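You operate a simulated robot arm through the tools that you are given. There is no shell and no other tool.

You are at the controls of a simulated robot arm. One attempt, no reset.

JOB
Put things in order on the top of the packing desk. At the end: the white elbow connector stands where the white tall filter box stood; the clear dosing cup (marked "DOSE") stands where the white elbow connector stood; the white tall filter box from the top of the packing desk stands on top of the grey pale-hubbed wheel; the clear white-rimmed water trap from the top of the packing desk stands where the clear dosing cup stood; whatever was shut is shut again. Leave all else as you found it, and nothing knocked over.

It is judged by the outcome, as a careful person would: the job done as asked, and still so three seconds after it is handed in. It fails if anything else is knocked over, pushed out of place, dropped, spilled or broken.

ROBOT AND FRAMES
A 7-joint arm with a two-finger parallel gripper, fixed in place. Base frame: the origin is at the foot of the arm, x ahead of it, y to its left, z up; the work surface is at about z = 0. Units: m, degrees, N and s.
With the tool pointing down near the work surface it reaches from about 0.22 to 0.58 m from the base axis. Its first joint turns from -66.0 to 66.0 degrees. Payload 2.5 kg.
The tool frame sits at the grasp point between the pads (the TCP): z along the fingers, y along the line on which they close. The tips reach 0.023 m beyond it. Largest opening 0.094 m; finger width 0.038, thickness 0.01; the body of the gripper, 0.054 by 0.096 m, starts 0.039 m behind the TCP.
Orientation is told as [roll, pitch, yaw] about the base's x, y, z axes, in that order, counted from this pose: with the fingers straight down and closing along the base's y, the tool's x points along the base's -x, its y along +y and its z along -z.

CONTROLS
- The arm moves only by the tool send_rows. Its argument "series" is a list of rows, each a list of 7 numbers: the shift along the tool's x, y, z in m, then the turn, a rotation vector about the tool's x, y, z in rad, then the closure, from 0 (fully open) to 1 (shut). In form: [[x, y, z, ax, ay, az, fingers], ...]. A call has 1 to 20 rows; each row is the pose to reach, as a shift and turn from the pose commanded when the call began, along the tool's axes at that moment. A row lasts 0.2 s, in which the tool goes at most 0.05 m and 8.6 degrees; a call with a longer step from one row to the next is refused whole, and so is a gripper value outside its range. Where a pose cannot be reached the arm comes as near as it can. A force on the tool above 40 N (or 10 N above the force at the start of the call, whichever is more), or a blocked arm, ends the call early, and 0.2 s more pass. Each finger travels about 0.108 m/s and halts on what it meets, pressing with about 28 N; the grip force reading is that of the motor and also rises with nothing between the fingers. The clock runs only during rows and for 0.2 s after the last one: add rows that repeat a pose to give the fingers time. The reply holds the time, the measured pose of the TCP, the force on the tool along the base axes, the opening and the grip force, in the units named above and with some noise, with the torque about the TCP (base axes, N m) and any sound that the robot's microphone picked up.
- Cameras (640 x 400 px; columns grow to the right, rows downward): "scene" is fixed at [0.1204, -0.4067, 0.549]; the picture's right is [0.82, -0.58, 0.00], its down [-0.30, -0.43, -0.85] and it looks along [0.49, 0.69, -0.53] (base axes); focal length 341 px, centre (320, 200). "wrist" rides on the gripper at [0.086, 0.016, -0.075] in the tool frame; the picture's right is [-0.18, 0.98, 0.00], its down [-0.58, -0.11, -0.81] and it looks along [-0.79, -0.15, 0.59] (tool axes); focal length 243 px, centre (320, 200). There is no depth. A picture from a camera that has moved, and an enlarged one, comes with that camera's place and axes in the base frame and with its lens.
- capture(camera): a new picture of that camera. The clock stands still meanwhile.
- inspect(camera, box): a new picture of the part [left, top, right, bottom] of that camera's present view, enlarged. The clock stands still meanwhile.
- sign_off(): hands the job in; it is judged then, once.

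Places have to be worked out from the pictures, the camera data and where the tool is seen. Open the gripper and draw the arm clear of the work before you hand the job in, unless the task says otherwise.

The tools are called after "Emit:" as a command line: name --pt "numbers of a row" for each row, then --argument value for the rest, lists and objects as JSON in quotes. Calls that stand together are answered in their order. send_rows: Moves the arm, as the interface text tells. Its arguments: {"type":"object","properties":{"series":{"type":"array"}},"required":["series"]} The other tools are called the same way: capture (camera) takes a picture; inspect (camera, box) takes an enlarged picture of a part of a camera's view; sign_off () hands the job in.

At the start:

```text
time: 0.0
position: [0.4439, 0.0044, 0.3366]
ee_rot: [0.1, 0.0, 0.0]
force: [-0.2, -0.7, 0.3]
moment: [-0.06, 0.02, 0.01]
grip_width: 0.0941
finger_force: 0.1
```

scene: 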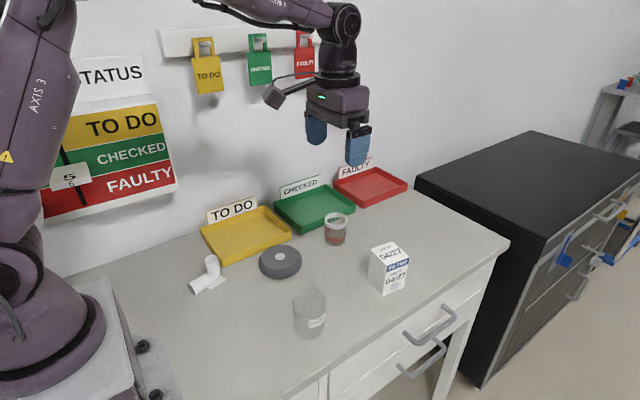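
wrist: 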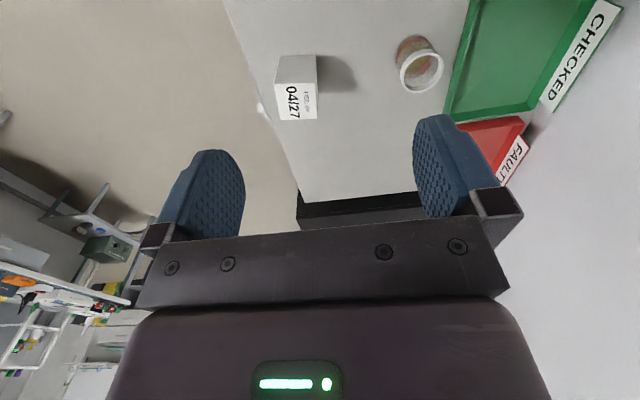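

I'll start by looking at the objects closely in the scene camera before moving.

Emit:
inspect --camera "scene" --box '[170, 190, 330, 350]'

Emit:
inspect --camera "scene" --box '[280, 190, 440, 350]'

Emit:
inspect --camera "wrist" --box '[240, 0, 480, 150]'

```text
2.50 times, centred on (250, 270) of scene
camera zoom: at [0.1204, -0.4067, 0.549], right [0.82, -0.58, 0.0], down [-0.3, -0.43, -0.85], along [0.49, 0.69, -0.53], focal length 852 px, centre (495, 25)
```

zoom: 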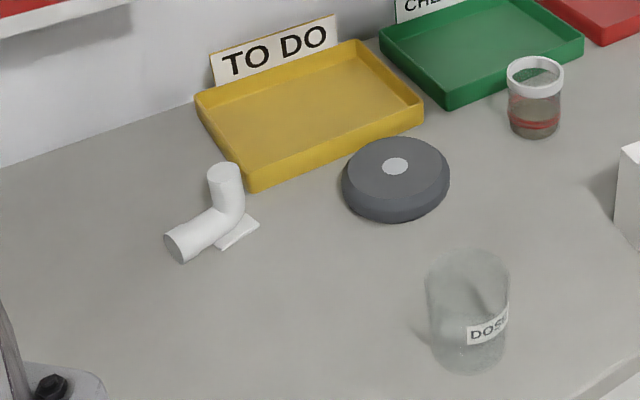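

```text
2.50 times, centred on (360, 270) of scene
camera zoom: at [0.1204, -0.4067, 0.549], right [0.82, -0.58, 0.0], down [-0.3, -0.43, -0.85], along [0.49, 0.69, -0.53], focal length 852 px, centre (220, 25)
```

zoom: 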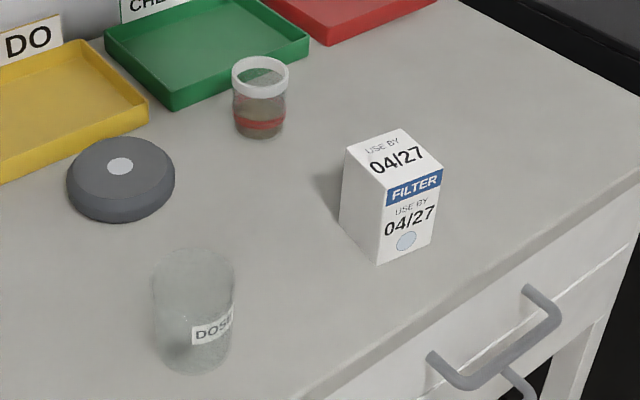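

```text
2.67 times, centred on (360, 75) of wrist
camera zoom: at [0.3572, 0.0213, 0.4139], right [0.18, 0.98, 0.0], down [0.58, -0.11, 0.81], along [0.79, -0.15, -0.59], focal length 647 px, centre (213, 533)
```

zoom: 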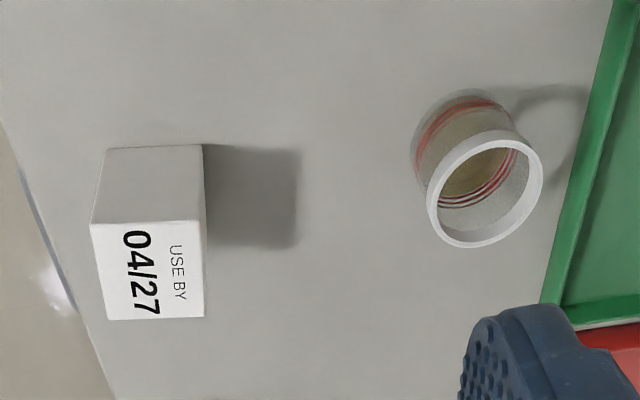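

The pictures put the filter box at about (0.550, -0.051), 0.087 tall and yawed about -8°. The water trap is at about (0.551, 0.133), the dosing cup at (0.345, -0.053), the wheel at (0.387, 0.13) and the elbow near (0.24, 0.17). I'll turn the wrist by +90° high above the desk so its camera can see the elbow and wheel better.

Emit:
send_rows --pt "0.012 0.003 0.001 0 0 -0.14 0" --pt "0.024 0.006 0.002 0 0 -0.28 0" --pt "0.036 0.009 0.003 0 0 -0.42 0" --pt "0.048 0.012 0.004 0 0 -0.56 0" --pt "0.06 0.015 0.005 0 0 -0.7 0" --pt "0.072 0.018 0.006 0 0 -0.84 0" --pt "0.084 0.021 0.007 0 0 -0.98 0" --pt "0.096 0.024 0.008 0 0 -1.12 0" --pt "0.108 0.027 0.009 0 0 -1.26 0" --pt "0.12 0.03 0.01 0 0 -1.4 0" --pt "0.128 0.032 0.01 0 0 -1.54 0" --pt "0.128 0.032 0.01 0 0 -1.5708 0"

Emit:
capture --camera "wrist"

Emit:
capture --camera "scene"

```text
time: 2.6
position: [0.3162, 0.0369, 0.3279]
ee_rot: [0.0, 0.0, 90.0]
force: [0.8, 0.0, -0.4]
moment: [0.0, 0.02, 0.0]
grip_width: 0.0939
finger_force: 0.0
```

```text
taken
camera wrist: at [0.2999, -0.0491, 0.4038], right [-0.98, 0.18, 0.0], down [0.11, 0.58, 0.81], along [0.15, 0.79, -0.59], focal length 243 px, centre (320, 200)
```

wrist: 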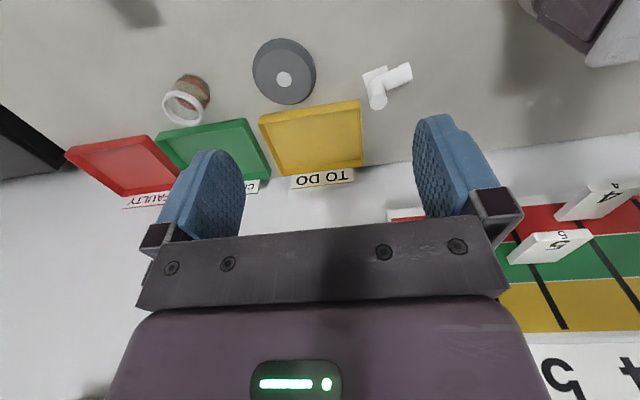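

```text
taken
```

scene: 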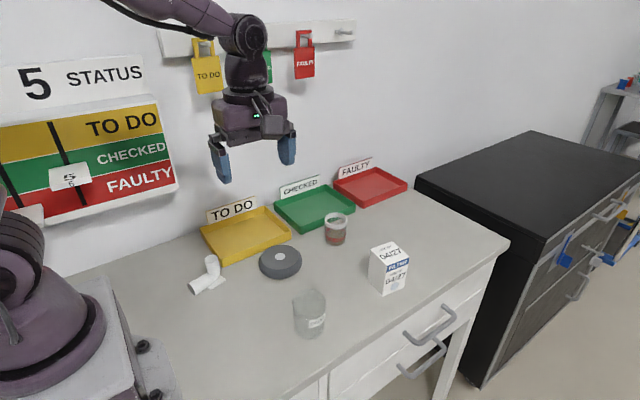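

The wrist camera now sees both the wheel and the elbow. I'll enlarge them.

Emit:
inspect --camera "wrist" --box '[340, 45, 440, 120]'

Emit:
inspect --camera "wrist" --box '[240, 25, 360, 115]'

Emit:
inspect --camera "scene" --box '[180, 235, 250, 305]'

Emit:
inspect --camera "scene" --box '[250, 235, 320, 305]'

Emit:
inspect --camera "scene" --box '[280, 280, 340, 350]'

Emit:
inspect --camera "scene" --box '[310, 200, 360, 250]'

```text
5.33 times, centred on (390, 82) of wrist
camera zoom: at [0.2999, -0.0491, 0.4038], right [-0.98, 0.18, 0.0], down [0.11, 0.58, 0.81], along [0.15, 0.79, -0.59], focal length 1294 px, centre (-53, 827)
```

zoom: 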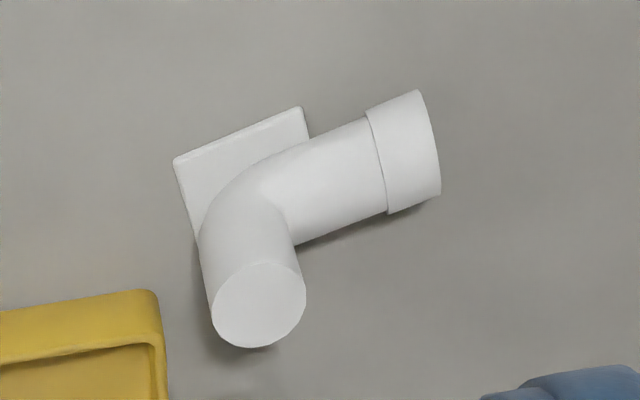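

```text
4.44 times, centred on (300, 70) of wrist
camera zoom: at [0.2999, -0.0491, 0.4038], right [-0.98, 0.18, 0.0], down [0.11, 0.58, 0.81], along [0.15, 0.79, -0.59], focal length 1078 px, centre (409, 778)
```

zoom: 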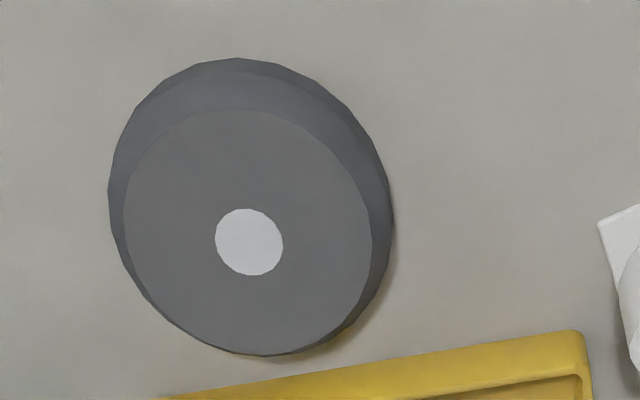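

```text
5.71 times, centred on (215, 270) of scene
camera zoom: at [0.1204, -0.4067, 0.549], right [0.82, -0.58, 0.0], down [-0.3, -0.43, -0.85], along [0.49, 0.69, -0.53], focal length 1946 px, centre (920, -200)
```

zoom: 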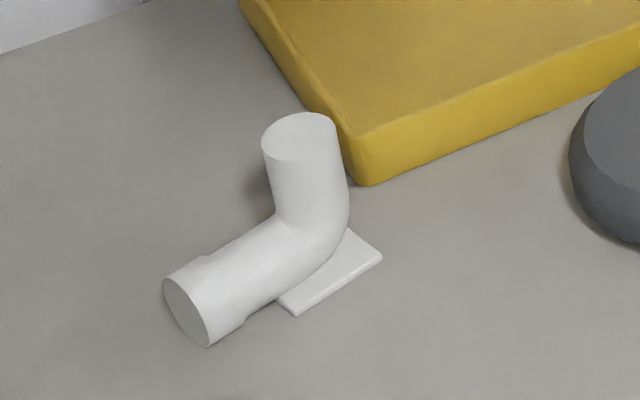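

```text
5.71 times, centred on (285, 270) of scene
camera zoom: at [0.1204, -0.4067, 0.549], right [0.82, -0.58, 0.0], down [-0.3, -0.43, -0.85], along [0.49, 0.69, -0.53], focal length 1946 px, centre (520, -200)
```

zoom: 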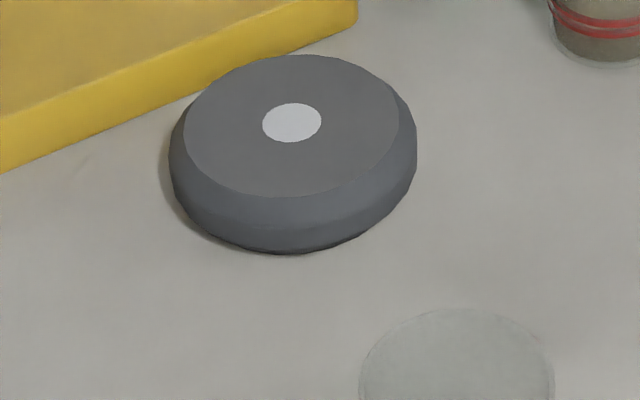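

```text
5.71 times, centred on (310, 315) of scene
camera zoom: at [0.1204, -0.4067, 0.549], right [0.82, -0.58, 0.0], down [-0.3, -0.43, -0.85], along [0.49, 0.69, -0.53], focal length 1946 px, centre (377, -457)
```

zoom: 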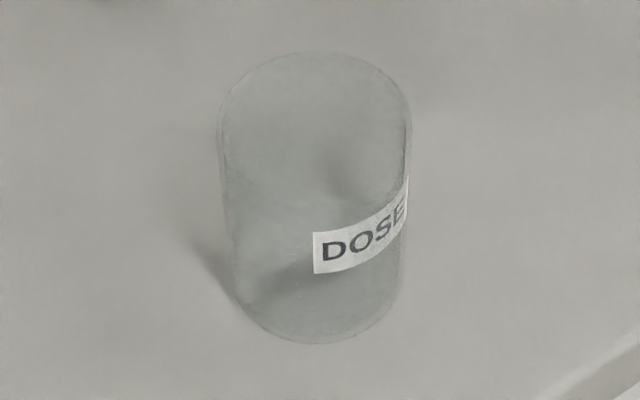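

```text
8.00 times, centred on (335, 225) of scene
camera zoom: at [0.1204, -0.4067, 0.549], right [0.82, -0.58, 0.0], down [-0.3, -0.43, -0.85], along [0.49, 0.69, -0.53], focal length 2725 px, centre (200, 0)
```

zoom: 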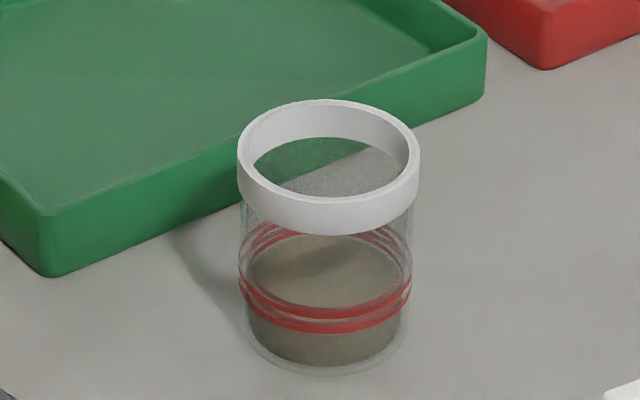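

The trap holds dirty water, so it must stay upright and move gently. The elbow stands on a small foot plate, with its horizontal pipe pointing about 12° off -x. The wheel's flat top is at about (0.390, 0.136) and 2–3 cm high. I'm moving above the filter box, with yaw matched to its -8°.

Emit:
send_rows --pt "0.0073 -0.0195 0.0148 0 0 0.1425 0" --pt "0.0146 -0.039 0.0297 0 0 0.285 0" --pt "0.022 -0.0584 0.0445 0 0 0.4275 0" --pt "0.0293 -0.0779 0.0593 0 0 0.57 0" --pt "0.0366 -0.0974 0.0742 0 0 0.7125 0" --pt "0.0439 -0.1169 0.089 0 0 0.855 0" --pt "0.0513 -0.1364 0.1038 0 0 0.9975 0" --pt "0.0586 -0.1558 0.1187 0 0 1.14 0" --pt "0.0659 -0.1753 0.1335 0 0 1.2825 0" --pt "0.0733 -0.1948 0.1483 0 0 1.425 0" --pt "0.0806 -0.2143 0.1632 0 0 1.5675 0" --pt "0.0879 -0.2338 0.178 0 0 1.71 0" --pt "0.0879 -0.2338 0.178 0 0 1.71 0"

Emit:
capture --camera "wrist"

Emit:
capture --camera "scene"

```text
time: 5.4
position: [0.5491, -0.0524, 0.149]
ee_rot: [0.1, 0.0, -8.0]
force: [-0.1, -1.0, 0.0]
moment: [0.02, -0.04, -0.02]
grip_width: 0.0939
finger_force: 0.0
```

```text
taken
camera wrist: at [0.466, -0.0226, 0.2249], right [0.32, 0.95, 0.0], down [0.56, -0.19, 0.81], along [0.76, -0.26, -0.59], focal length 243 px, centre (320, 200)
```

wrist: 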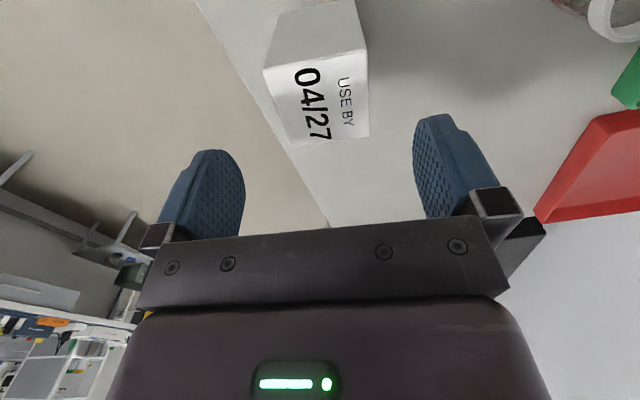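

```text
taken
```

scene: 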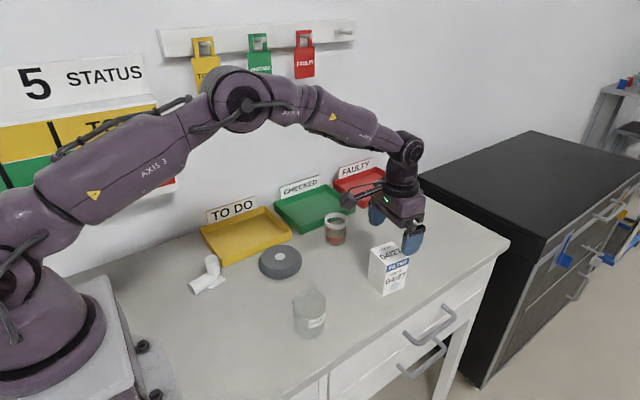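

The gripper is centred and aligned over the box, as the wrist projection of its top centre matches to within about 5 px. I'm descending to TCP z≈0.065 and closing gently.

Emit:
send_rows --pt "0 0 0.025 0 0 0 0" --pt "0 0 0.05 0 0 0 0" --pt "0 0 0.07 0 0 0 0" --pt "0 0 0.084 0 0 0 0" --pt "0 0 0.084 0 0 0 0.2" --pt "0 0 0.084 0 0 0 0.35" --pt "0 0 0.084 0 0 0 0.45" --pt "0 0 0.084 0 0 0 0.5" --pt "0 0 0.084 0 0 0 0.5"

Emit:
capture --camera "wrist"

```text
time: 7.4
position: [0.5491, -0.0518, 0.0659]
ee_rot: [0.0, 0.1, -8.1]
force: [0.0, -0.2, -0.3]
moment: [0.03, -0.01, 0.0]
grip_width: 0.0578
finger_force: 28.1
```

```text
taken
camera wrist: at [0.4661, -0.0231, 0.1411], right [0.32, 0.95, 0.0], down [0.56, -0.19, 0.81], along [0.76, -0.26, -0.59], focal length 243 px, centre (320, 200)
```

wrist: 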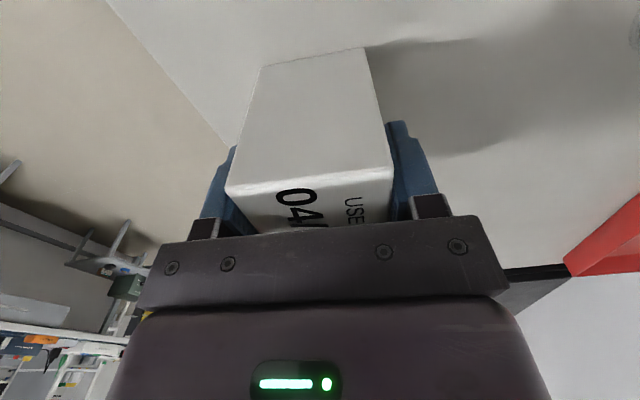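

The box is gripped at width 0.058. I'm lifting it straight up and then carrying it over towards the wheel at a height where the box bottom is about 0.1 m.

Emit:
send_rows --pt "0 0 -0.005 0 0 0 0.55" --pt "0 0 -0.02 0 0 0 0.55" --pt "0 0 -0.045 0 0 0 0.55" --pt "0 0 -0.075 0 0 0 0.55" --pt "0 0 -0.1 0 0 0 0.55" --pt "0.015 0.014 -0.11 0 0 0 0.55" --pt "0.04 0.036 -0.11 0 0 0 0.55" --pt "0.065 0.058 -0.11 0 0 0 0.55" --pt "0.09 0.08 -0.11 0 0 0 0.55" --pt "0.115 0.102 -0.11 0 0 0 0.55" --pt "0.14 0.125 -0.11 0 0 0 0.55" --pt "0.163 0.145 -0.11 0 0 0 0.55" --pt "0.177 0.157 -0.11 0 0 0 0.55" --pt "0.184 0.1637 -0.11 0 0 0 0.55" --pt "0.184 0.1637 -0.11 0 0 0 0.55"

Emit:
capture --camera "scene"

Emit:
capture --camera "wrist"

```text
time: 10.6
position: [0.3891, 0.137, 0.1778]
ee_rot: [0.1, 0.1, -8.0]
force: [-0.5, -0.1, 0.5]
moment: [0.0, -0.06, 0.04]
grip_width: 0.0422
finger_force: 0.0
```

```text
taken
```

scene: 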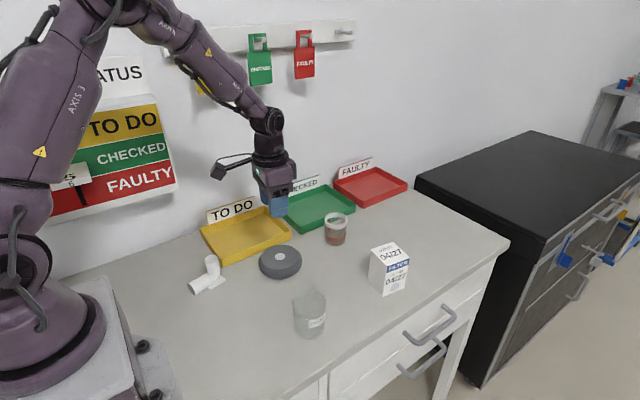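

```text
taken
camera wrist: at [0.3059, 0.1651, 0.2525], right [0.32, 0.95, 0.0], down [0.56, -0.19, 0.81], along [0.76, -0.26, -0.59], focal length 243 px, centre (320, 200)
```

wrist: 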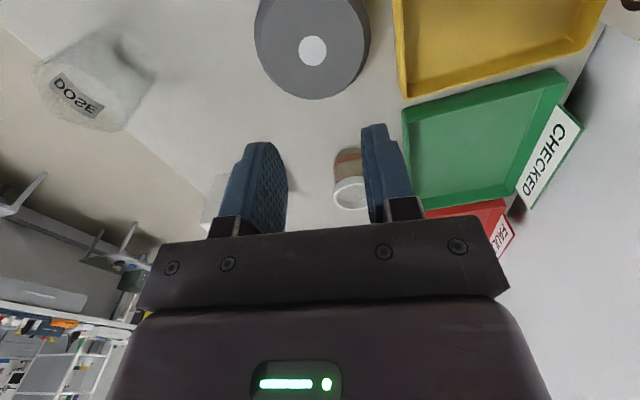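

The fingers slipped off: the grip is empty and the box is still standing on the desk. I'll inspect it to check whether it shifted.

Emit:
inspect --camera "scene" --box '[280, 190, 440, 350]'

Emit:
inspect --camera "scene" --box '[350, 225, 430, 305]'

Emit:
inspect --camera "wrist" --box '[200, 110, 420, 240]'

```text
2.50 times, centred on (360, 270) of scene
camera zoom: at [0.1204, -0.4067, 0.549], right [0.82, -0.58, 0.0], down [-0.3, -0.43, -0.85], along [0.49, 0.69, -0.53], focal length 852 px, centre (220, 25)
```

zoom: 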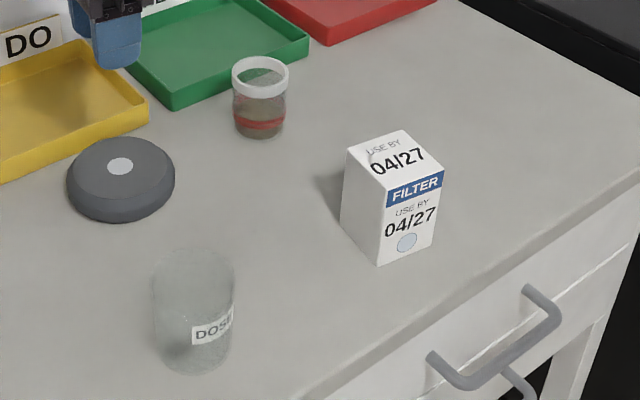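

```text
5.00 times, centred on (390, 265) of scene
camera zoom: at [0.1204, -0.4067, 0.549], right [0.82, -0.58, 0.0], down [-0.3, -0.43, -0.85], along [0.49, 0.69, -0.53], focal length 1703 px, centre (-30, -125)
```

zoom: 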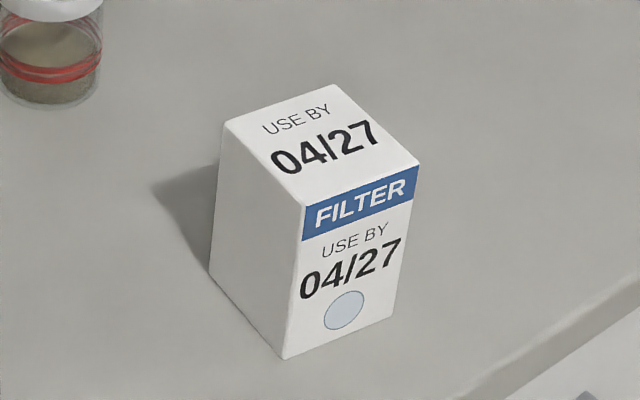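

```text
2.91 times, centred on (310, 175) of wrist
camera zoom: at [0.3059, 0.1651, 0.2525], right [0.32, 0.95, 0.0], down [0.56, -0.19, 0.81], along [0.76, -0.26, -0.59], focal length 706 px, centre (349, 273)
```

zoom: 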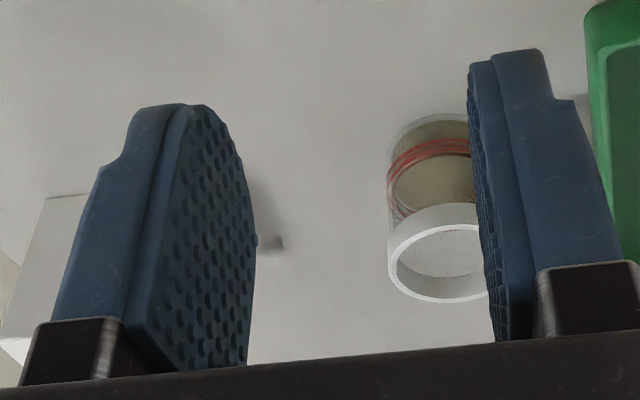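

The box is still upright and within a few mm of its place; the grip just slipped during the lift. I'll go back above it with the fingers open, then grip deeper with full closure and lift slowly.

Emit:
send_rows --pt "-0.02 -0.018 0 0 0 0 0.2" --pt "-0.045 -0.04 0 0 0 0 0" --pt "-0.07 -0.062 0 0 0 0 0" --pt "-0.095 -0.085 0 0 0 0 0" --pt "-0.12 -0.107 0 0 0 0 0" --pt "-0.145 -0.129 0 0 0 0 0" --pt "-0.17 -0.151 0.005 0 0 0 0" --pt "-0.182 -0.1637 0.02 0 0 0 0" --pt "-0.182 -0.1637 0.028 0 0 0 0" --pt "-0.182 -0.1637 0.028 0 0 0 0"

Emit:
capture --camera "wrist"

Emit:
capture --camera "scene"

```text
time: 12.8
position: [0.549, -0.0501, 0.1479]
ee_rot: [0.0, 0.0, -8.0]
force: [-0.1, 0.5, 0.4]
moment: [-0.01, 0.03, -0.02]
grip_width: 0.094
finger_force: 0.0
```

```text
taken
camera wrist: at [0.4645, -0.023, 0.2241], right [0.32, 0.95, 0.0], down [0.56, -0.19, 0.81], along [0.76, -0.26, -0.59], focal length 243 px, centre (320, 200)
```

wrist: 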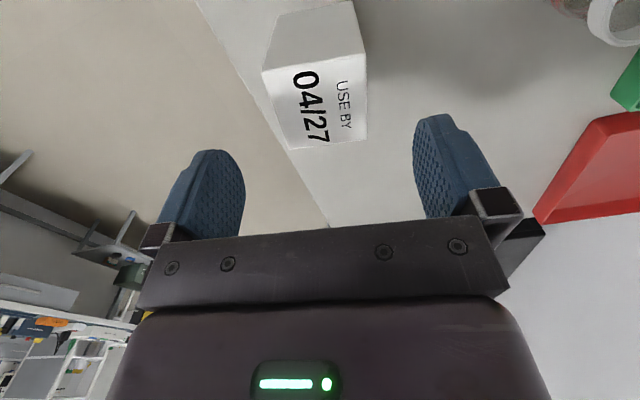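

```text
taken
```

scene: 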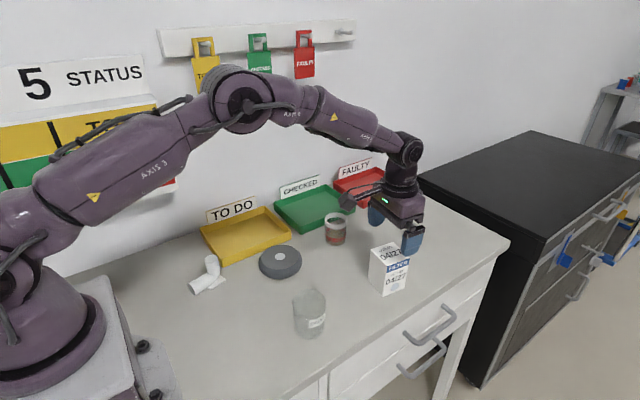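

I'm descending to TCP z≈0.057 and closing fully for longer, then raising only a few mm to read the load.

Emit:
send_rows --pt "0 -0.001 0.03 0 0 0 0" --pt "0 -0.001 0.055 0 0 0 0" --pt "0 -0.001 0.075 0 0 0 0" --pt "0 -0.001 0.085 0 0 0 0" --pt "0 -0.001 0.091 0 0 0 0" --pt "0 -0.001 0.091 0 0 0 0.3" --pt "0 -0.001 0.091 0 0 0 0.5" --pt "0 -0.001 0.091 0 0 0 0.8" --pt "0 -0.001 0.091 0 0 0 1" --pt "0 -0.001 0.091 0 0 0 1" --pt "0 -0.001 0.091 0 0 0 1"

Emit:
send_rows --pt "0 0 -0.002 0 0 0 1" --pt "0 0 -0.004 0 0 0 1" --pt "0 0 -0.006 0 0 0 1" --pt "0 0 -0.006 0 0 0 1"

Emit:
capture --camera "wrist"

```text
time: 15.2
position: [0.5486, -0.0516, 0.0563]
ee_rot: [-0.1, -0.1, -8.1]
force: [0.8, -0.5, 0.1]
moment: [0.02, 0.02, -0.02]
grip_width: 0.0575
finger_force: 27.9
```

```text
time: 16.2
position: [0.5462, -0.0536, 0.0637]
ee_rot: [0.0, 0.1, -8.0]
force: [-0.3, 0.8, -0.6]
moment: [0.0, -0.01, -0.01]
grip_width: 0.0574
finger_force: 27.9
```

```text
taken
camera wrist: at [0.4639, -0.0238, 0.1389], right [0.32, 0.95, 0.0], down [0.56, -0.19, 0.81], along [0.76, -0.26, -0.59], focal length 243 px, centre (320, 200)
```

wrist: 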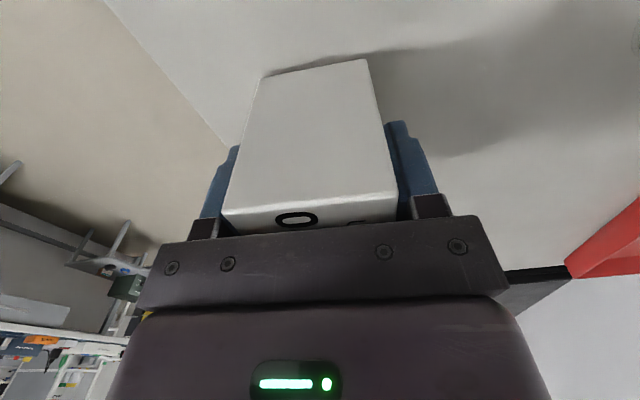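

The wrist view shows the box bottom edge has risen off the desk while held, and the load is light. I'll lift a bit more, slowly, and recheck before travelling.

Emit:
send_rows --pt "0 0 -0.005 0 0 0 1" --pt "0 0 -0.012 0 0 0 1" --pt "0 0 -0.02 0 0 0 1" --pt "0 0 -0.03 0 0 0 1" --pt "0 0 -0.04 0 0 0 1" --pt "0 0 -0.04 0 0 0 1"

Emit:
capture --camera "wrist"

Emit:
capture --camera "scene"

```text
time: 17.6
position: [0.5475, -0.0527, 0.1037]
ee_rot: [0.0, 0.0, -8.0]
force: [0.6, 0.2, -0.9]
moment: [-0.01, 0.01, 0.02]
grip_width: 0.0574
finger_force: 28.2
```

```text
taken
camera wrist: at [0.4639, -0.0236, 0.1793], right [0.32, 0.95, 0.0], down [0.56, -0.19, 0.81], along [0.76, -0.26, -0.59], focal length 243 px, centre (320, 200)
```

wrist: 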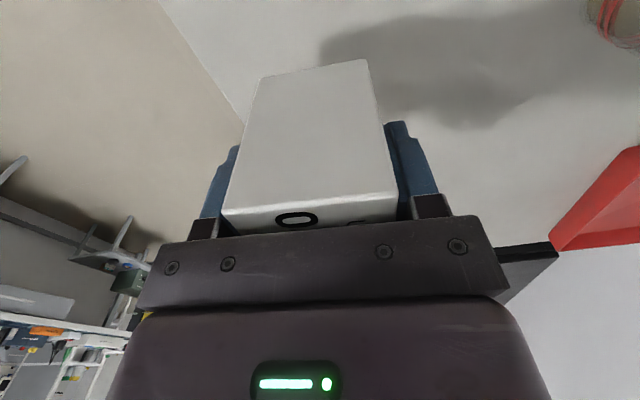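

```text
taken
```

scene: 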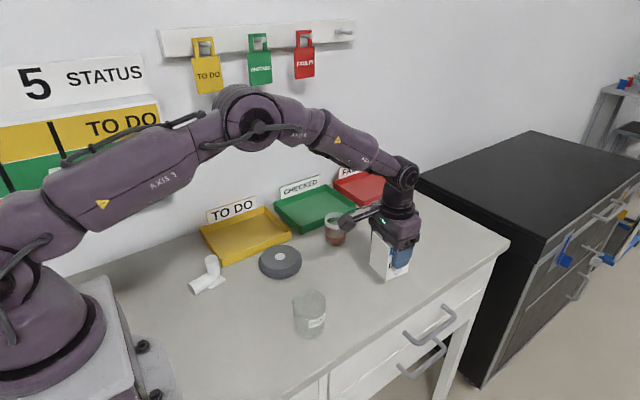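

The box is held firmly with the bottom about 47 mm above the desk. I'm raising it to z≈0.165 and moving it smoothly over the wheel.

Emit:
send_rows --pt "0 0 -0.01 0 0 0 1" --pt "0 0 -0.03 0 0 0 1" --pt "0 0 -0.05 0 0 0 1" --pt "0.006 0.005 -0.06 0 0 0 1" --pt "0.02 0.018 -0.062 0 0 0 1" --pt "0.038 0.034 -0.062 0 0 0 1" --pt "0.056 0.05 -0.062 0 0 0 1" --pt "0.074 0.066 -0.062 0 0 0 1" --pt "0.092 0.082 -0.062 0 0 0 1" --pt "0.11 0.098 -0.062 0 0 0 1" --pt "0.128 0.114 -0.062 0 0 0 1" --pt "0.146 0.13 -0.062 0 0 0 1" --pt "0.162 0.145 -0.062 0 0 0 1" --pt "0.174 0.156 -0.062 0 0 0 1" --pt "0.18 0.162 -0.062 0 0 0 1" --pt "0.1824 0.1639 -0.062 0 0 0 1" --pt "0.1824 0.1639 -0.062 0 0 0 1"

Emit:
capture --camera "wrist"

Emit:
capture --camera "scene"

Emit:
inspect --camera "scene" --box '[220, 180, 350, 310]'

```text
time: 21.2
position: [0.3904, 0.136, 0.1646]
ee_rot: [0.0, 0.0, -8.0]
force: [-1.0, 1.0, -0.5]
moment: [0.0, 0.0, -0.02]
grip_width: 0.0575
finger_force: 28.0
```

```text
taken
camera wrist: at [0.3058, 0.1642, 0.2405], right [0.32, 0.95, 0.0], down [0.56, -0.19, 0.81], along [0.76, -0.26, -0.59], focal length 243 px, centre (320, 200)
```

wrist: 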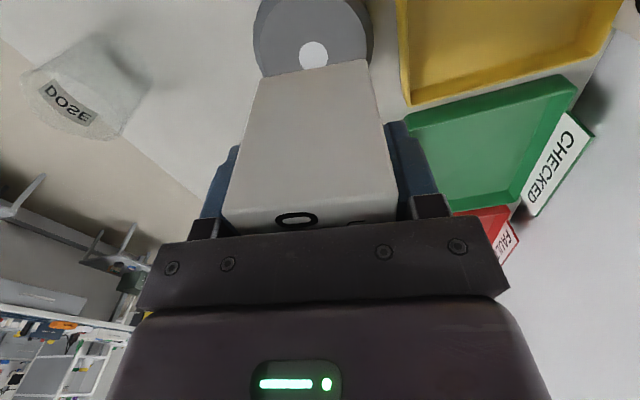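

```text
taken
```

scene: 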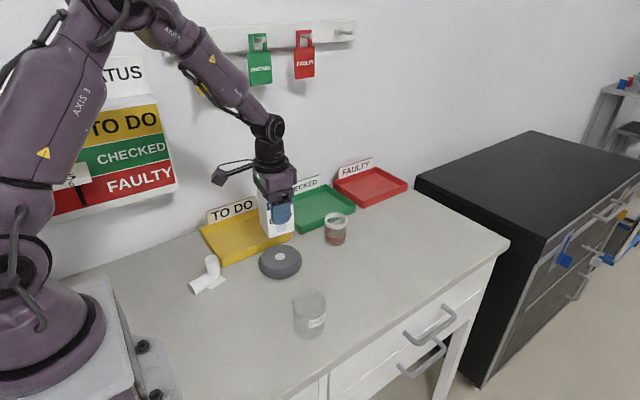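

```text
3.08 times, centred on (285, 245) of scene
camera zoom: at [0.1204, -0.4067, 0.549], right [0.82, -0.58, 0.0], down [-0.3, -0.43, -0.85], along [0.49, 0.69, -0.53], focal length 1048 px, centre (428, 62)
```

zoom: 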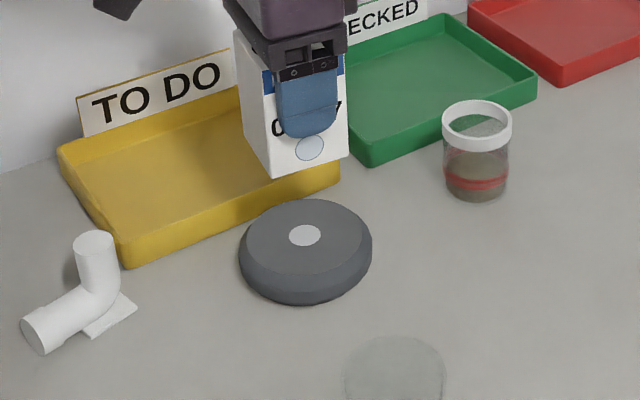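

The box is held over the wheel. Combining the three views puts the hub at (0.390, 0.131) with its top at about z 0.027. I'll correct the position by about 5 mm and lower to just above contact.

Emit:
send_rows --pt "0.0017 -0.0053 0.005 0 0 0 1" --pt "0.0017 -0.0053 0.02 0 0 0 1" --pt "0.0017 -0.0053 0.035 0 0 0 1" --pt "0.0017 -0.0053 0.05 0 0 0 1" --pt "0.0017 -0.0053 0.062 0 0 0 1" --pt "0.0017 -0.0053 0.07 0 0 0 1" --pt "0.0017 -0.0053 0.07 0 0 0 1"

Emit:
inspect --camera "scene" --box '[220, 180, 350, 310]'

Emit:
capture --camera "wrist"

```text
time: 22.8
position: [0.3875, 0.1308, 0.094]
ee_rot: [0.0, -0.1, -8.0]
force: [0.4, 0.2, 0.0]
moment: [-0.02, 0.02, 0.02]
grip_width: 0.0576
finger_force: 28.2
```

```text
3.08 times, centred on (285, 245) of scene
camera zoom: at [0.1204, -0.4067, 0.549], right [0.82, -0.58, 0.0], down [-0.3, -0.43, -0.85], along [0.49, 0.69, -0.53], focal length 1048 px, centre (428, 62)
```

zoom: 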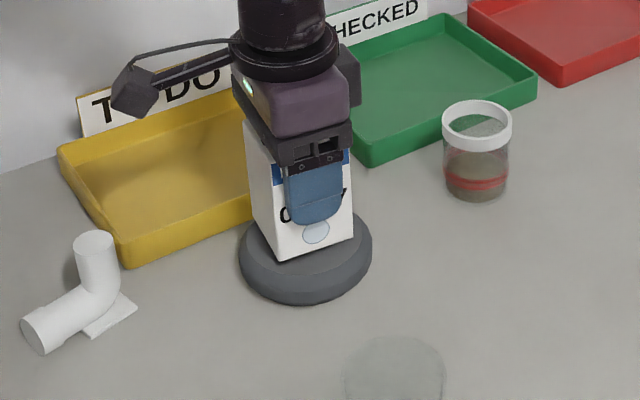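

```text
taken
camera wrist: at [0.3035, 0.1595, 0.1706], right [0.32, 0.95, 0.0], down [0.56, -0.19, 0.81], along [0.76, -0.26, -0.59], focal length 243 px, centre (320, 200)
```

wrist: 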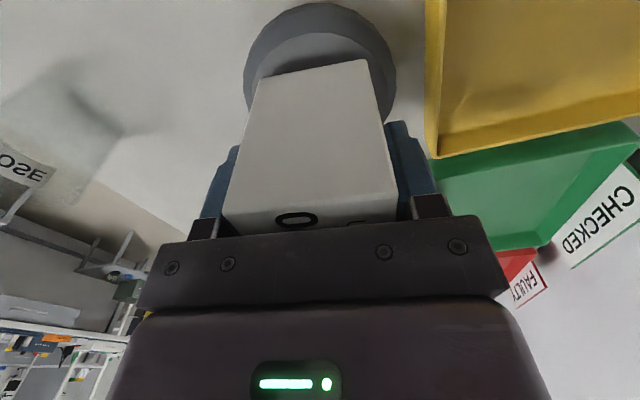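

The box looks centred on the wheel, about 1 cm above it. I'm lowering in small steps and watching the force.

Emit:
send_rows --pt "0 0 0.003 0 0 0 1" --pt "0 0 0.006 0 0 0 1" --pt "0 0 0.006 0 0 0 1"

Emit:
send_rows --pt "0 0 0.001 0 0 0 1" --pt "0 0 0.002 0 0 0 1" --pt "0 0 0.002 0 0 0 1"

Emit:
inspect --camera "scene" --box '[240, 220, 320, 300]'

```text
time: 23.6
position: [0.387, 0.1305, 0.0885]
ee_rot: [0.1, 0.0, -8.0]
force: [-0.4, -1.3, -0.3]
moment: [-0.02, 0.01, 0.01]
grip_width: 0.0577
finger_force: 27.9
```

```text
time: 24.4
position: [0.3868, 0.1323, 0.0868]
ee_rot: [-0.1, 0.1, -8.0]
force: [0.0, -0.8, 0.1]
moment: [-0.01, -0.02, -0.02]
grip_width: 0.0575
finger_force: 28.3
```

```text
5.00 times, centred on (280, 260) of scene
camera zoom: at [0.1204, -0.4067, 0.549], right [0.82, -0.58, 0.0], down [-0.3, -0.43, -0.85], along [0.49, 0.69, -0.53], focal length 1703 px, centre (520, -100)
```

zoom: 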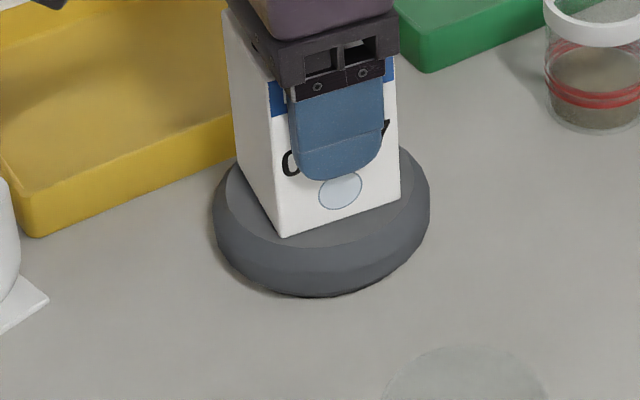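

No contact force yet, so I'll continue down in 1 mm steps.

Emit:
send_rows --pt "0 0 0.001 0 0 0 1" --pt "0 0 0.002 0 0 0 1" --pt "0 0 0.002 0 0 0 1"

Emit:
send_rows --pt "0 0 0.001 0 0 0 1" --pt "0 0 0.001 0 0 0 1" --pt "0 0 0.001 0 0 0 1"

Emit:
inspect --camera "scene" --box '[240, 220, 320, 300]'

```text
time: 25.2
position: [0.3889, 0.1319, 0.0864]
ee_rot: [0.1, -0.3, -8.0]
force: [-7.6, -2.5, 29.9]
moment: [-0.14, 0.09, -0.01]
grip_width: 0.0575
finger_force: 27.9
```

```text
time: 26.0
position: [0.3882, 0.1316, 0.0845]
ee_rot: [0.1, -0.3, -8.0]
force: [0.7, -0.6, 28.1]
moment: [-0.08, -0.25, 0.02]
grip_width: 0.0575
finger_force: 27.7
```

```text
5.00 times, centred on (280, 260) of scene
camera zoom: at [0.1203, -0.4067, 0.549], right [0.82, -0.58, 0.0], down [-0.3, -0.43, -0.85], along [0.49, 0.69, -0.53], focal length 1703 px, centre (520, -100)
```

zoom: 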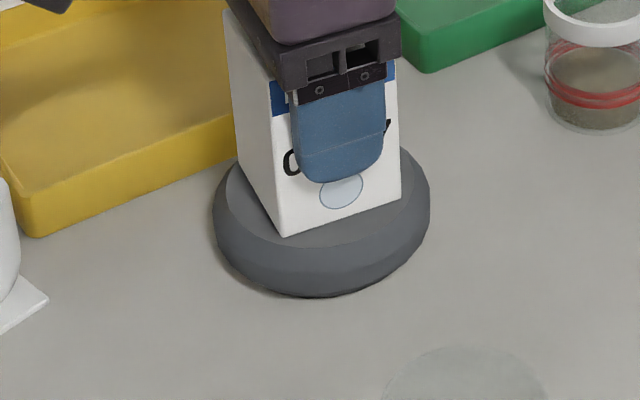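

The box is in contact at TCP z≈0.0855, pressing at about 28 N. I'll ease up 1 mm, then release the fingers gradually.

Emit:
send_rows --pt "0 0 -0.001 0 0 0 1" --pt "0 0 -0.0015 0 0 0 1" --pt "0 0 -0.0015 0 0 0 1"

Emit:
send_rows --pt "0 0 0 0 0 0 0.42" --pt "0 0 0 0 0 0 0.38" --pt "0 0 0 0 0 0 0.34" --pt "0 0 0 0 0 0 0.28" --pt "0 0 0 0 0 0 0.2" --pt "0 0 0 0 0 0 0.1" --pt "0 0 0 0 0 0 0" --pt "0 0 0 0 0 0 0"

Emit:
inspect --camera "scene" --box '[240, 200, 340, 300]'

Emit:
capture --camera "wrist"

```text
time: 26.8
position: [0.3878, 0.1311, 0.0847]
ee_rot: [0.0, 0.2, -7.9]
force: [6.1, 1.5, 6.5]
moment: [0.13, -0.54, 0.03]
grip_width: 0.0576
finger_force: 27.8
```

```text
time: 28.6
position: [0.3868, 0.1309, 0.0843]
ee_rot: [0.0, -0.1, -8.0]
force: [0.7, -1.2, 1.0]
moment: [0.02, 0.0, 0.02]
grip_width: 0.094
finger_force: 0.1
```

```text
4.00 times, centred on (290, 250) of scene
camera zoom: at [0.1204, -0.4067, 0.549], right [0.82, -0.58, 0.0], down [-0.3, -0.43, -0.85], along [0.49, 0.69, -0.53], focal length 1362 px, centre (440, 0)
```

zoom: 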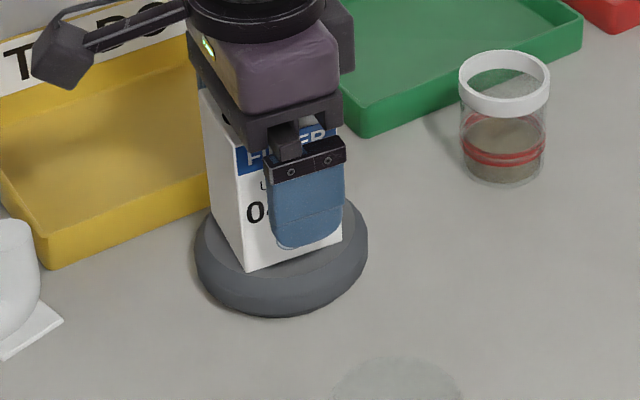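

```text
taken
camera wrist: at [0.3036, 0.1593, 0.1612], right [0.32, 0.95, 0.0], down [0.56, -0.19, 0.81], along [0.76, -0.26, -0.59], focal length 243 px, centre (320, 200)
```

wrist: 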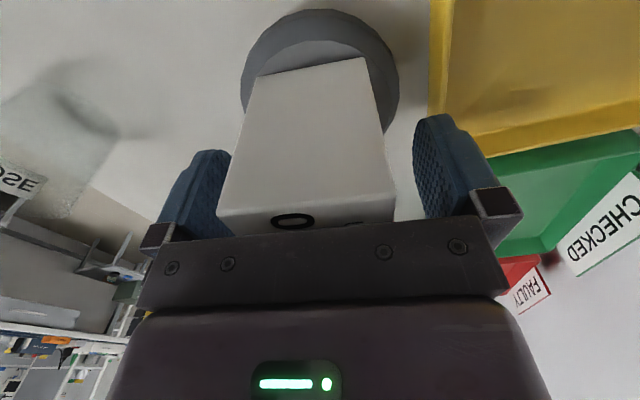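

The box is released and upright on the wheel. I'm rising straight up and checking from above.

Emit:
send_rows --pt "0 0 -0.01 0 0 0 0" --pt "0 0 -0.03 0 0 0 0" --pt "0 0 -0.06 0 0 0 0" --pt "0 0 -0.095 0 0 0 0" --pt "0 0 -0.13 0 0 0 0" --pt "0 0 -0.165 0 0 0 0" --pt "0 0 -0.165 0 0 0 0"

Emit:
capture --camera "wrist"

Emit:
inspect --camera "scene" --box '[180, 190, 340, 350]'

```text
time: 30.2
position: [0.3881, 0.131, 0.2505]
ee_rot: [0.0, 0.0, -8.0]
force: [-0.9, -0.3, -0.5]
moment: [-0.02, 0.0, 0.01]
grip_width: 0.094
finger_force: 0.0
```

```text
taken
camera wrist: at [0.3044, 0.1595, 0.3272], right [0.32, 0.95, 0.0], down [0.56, -0.19, 0.81], along [0.76, -0.26, -0.59], focal length 243 px, centre (320, 200)
```

wrist: 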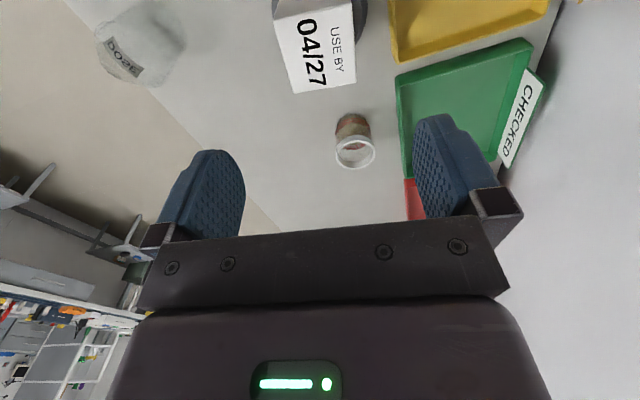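

```text
2.50 times, centred on (260, 270) of scene
camera zoom: at [0.1204, -0.4067, 0.549], right [0.82, -0.58, 0.0], down [-0.3, -0.43, -0.85], along [0.49, 0.69, -0.53], focal length 852 px, centre (470, 25)
```

zoom: 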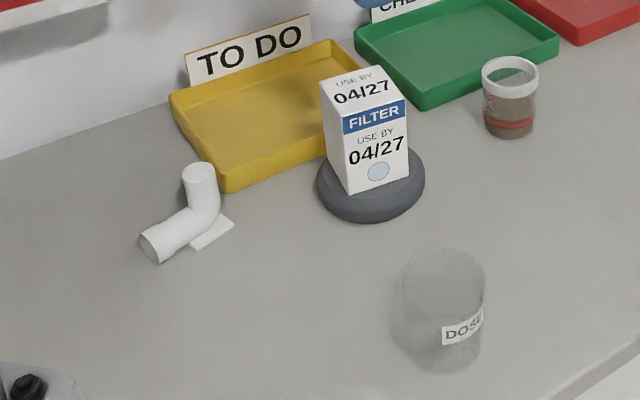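

The box stands squarely on the wheel and the wheel hasn't moved. I'm moving over towards the elbow with yaw +90° for a close look at it.

Emit:
send_rows --pt "0.011 -0.0011 0 0 0 -0.1425 0" --pt "0.022 -0.0022 0 0 0 -0.285 0" --pt "0.033 -0.0034 0 0 0 -0.4275 0" --pt "0.044 -0.0045 0 0 0 -0.57 0" --pt "0.055 -0.0056 0 0 0 -0.7125 0" --pt "0.066 -0.0067 0 0 0 -0.855 0" --pt "0.077 -0.0078 0 0 0 -0.9975 0" --pt "0.088 -0.009 0 0 0 -1.14 0" --pt "0.099 -0.0101 0 0 0 -1.2825 0" --pt "0.11 -0.0112 0.01 0 0 -1.425 0" --pt "0.121 -0.0123 0.03 0 0 -1.5675 0" --pt "0.1314 -0.0134 0.05 0 0 -1.71 0" --pt "0.1314 -0.0134 0.05 0 0 -1.71 0"

Emit:
capture --camera "wrist"

Emit:
inspect --camera "wrist" --box '[260, 20, 420, 120]'

Emit:
capture --camera "scene"

```text
time: 33.0
position: [0.2554, 0.1364, 0.2011]
ee_rot: [0.0, 0.1, 90.1]
force: [-0.5, 0.8, 0.1]
moment: [0.0, 0.01, 0.0]
grip_width: 0.094
finger_force: 0.1
```

```text
taken
camera wrist: at [0.2395, 0.0498, 0.2762], right [-0.98, 0.18, 0.0], down [0.11, 0.58, 0.81], along [0.15, 0.79, -0.59], focal length 243 px, centre (320, 200)
```

wrist: 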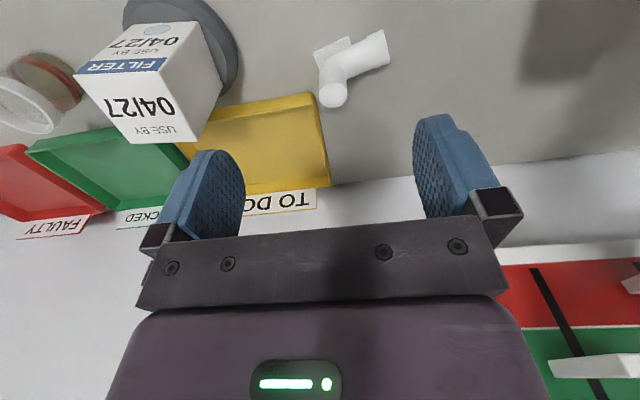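

```text
4.00 times, centred on (340, 70) of wrist
camera zoom: at [0.2395, 0.0498, 0.2762], right [-0.98, 0.18, 0.0], down [0.11, 0.58, 0.81], along [0.15, 0.79, -0.59], focal length 970 px, centre (240, 720)
```

zoom: 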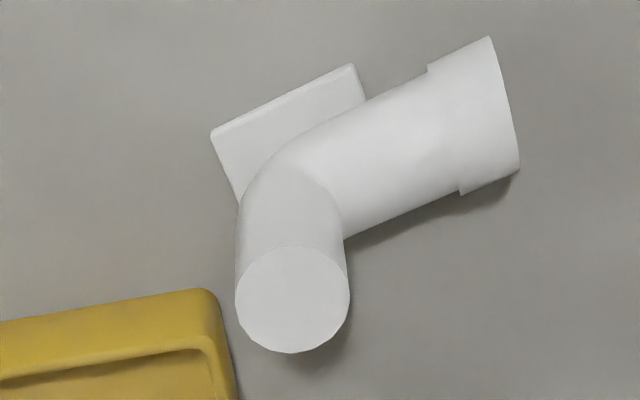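

```text
taken
```

scene: 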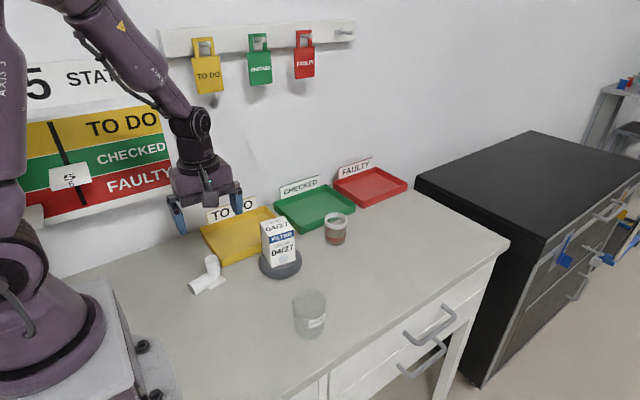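

From the closer view, the elbow's vertical pipe axis is at (0.250, 0.174), about 0.065 tall and 0.027 in diameter. The horizontal pipe runs to (0.195, 0.161), so the elbow's yaw is about 13.3°. I'm positioning over (0.238, 0.171) with the fingers closing across the pipe.

Emit:
send_rows --pt "-0.0035 0.0017 0.006 0 0 0.134 0" --pt "-0.007 0.0034 0.014 0 0 0.268 0" --pt "-0.0104 0.0051 0.022 0 0 0.402 0" --pt "-0.0139 0.0068 0.03 0 0 0.536 0" --pt "-0.0174 0.0086 0.038 0 0 0.67 0" --pt "-0.0209 0.0103 0.046 0 0 0.804 0" --pt "-0.0244 0.012 0.054 0 0 0.938 0" --pt "-0.0278 0.0137 0.062 0 0 1.072 0" --pt "-0.0313 0.0154 0.072 0 0 1.206 0" --pt "-0.0348 0.0171 0.081 0 0 1.34 0" --pt "-0.0348 0.0171 0.081 0 0 1.34 0"

Emit:
capture --camera "wrist"

Emit:
inspect --camera "scene" --box '[160, 180, 320, 320]'

```text
time: 35.4
position: [0.2384, 0.1704, 0.1191]
ee_rot: [0.1, -0.1, 13.1]
force: [0.2, 0.0, 0.2]
moment: [0.01, -0.02, 0.01]
grip_width: 0.094
finger_force: 0.2
```

```text
taken
camera wrist: at [0.1502, 0.1668, 0.1951], right [-0.04, 1.0, 0.0], down [0.59, 0.03, 0.81], along [0.81, 0.04, -0.59], focal length 243 px, centre (320, 200)
```

wrist: 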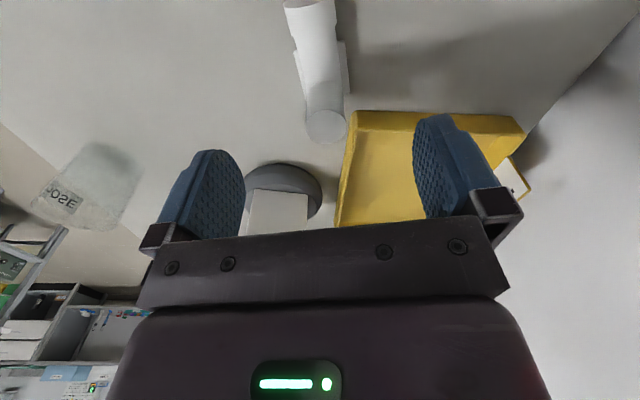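

```text
2.86 times, centred on (240, 250) of scene
camera zoom: at [0.1204, -0.4067, 0.549], right [0.82, -0.58, 0.0], down [-0.3, -0.43, -0.85], along [0.49, 0.69, -0.53], focal length 973 px, centre (549, 57)
```

zoom: 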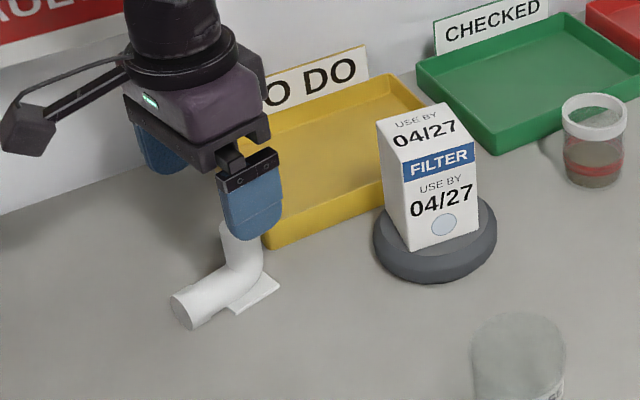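

The gripper is aligned with the elbow, as the pipe top projects where expected, and the far finger clears the yellow tray by about 2 cm. I'm descending to z≈0.038 and closing.

Emit:
send_rows --pt "0 0 0.02 0 0 0 0" --pt "0 0 0.04 0 0 0 0" --pt "0 0 0.06 0 0 0 0" --pt "0 0 0.073 0 0 0 0" --pt "0 0 0.081 0 0 0 0" --pt "0 0 0.081 0 0 0 0.2" --pt "0 0 0.081 0 0 0 0.4" --pt "0 0 0.081 0 0 0 0.55" --pt "0 0 0.081 0 0 0 0.65" --pt "0 0 0.081 0 0 0 0.72" --pt "0 0 0.081 0 0 0 0.8" --pt "0 0 0.081 0 0 0 1" --pt "0 0 0.081 0 0 0 1"

Emit:
capture --camera "wrist"

Emit:
inspect --camera "scene" --box '[160, 180, 320, 320]'

```text
time: 38.2
position: [0.238, 0.1692, 0.0373]
ee_rot: [0.0, -0.1, 13.2]
force: [-0.2, -0.3, 0.6]
moment: [0.0, -0.02, 0.01]
grip_width: 0.0291
finger_force: 28.2
```

```text
taken
camera wrist: at [0.1498, 0.1667, 0.1138], right [-0.05, 1.0, 0.0], down [0.59, 0.03, 0.81], along [0.81, 0.04, -0.59], focal length 243 px, centre (320, 200)
```

wrist: 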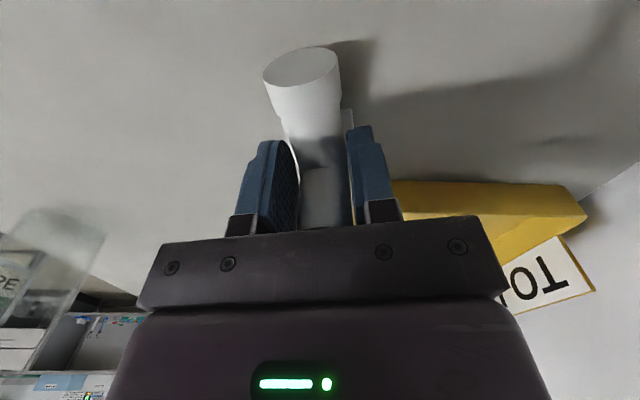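

```text
2.86 times, centred on (240, 250) of scene
camera zoom: at [0.1204, -0.4067, 0.549], right [0.82, -0.58, 0.0], down [-0.3, -0.43, -0.85], along [0.49, 0.69, -0.53], focal length 973 px, centre (549, 57)
```

zoom: 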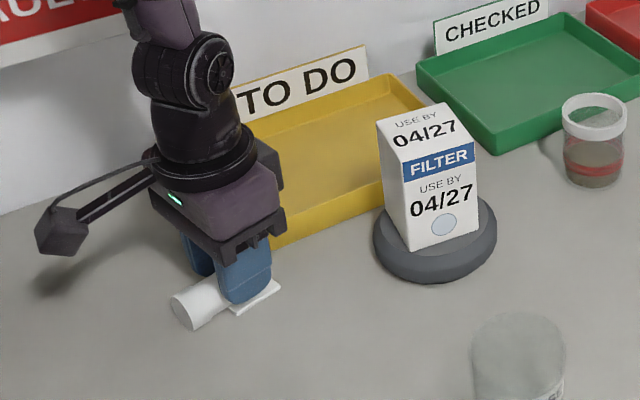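

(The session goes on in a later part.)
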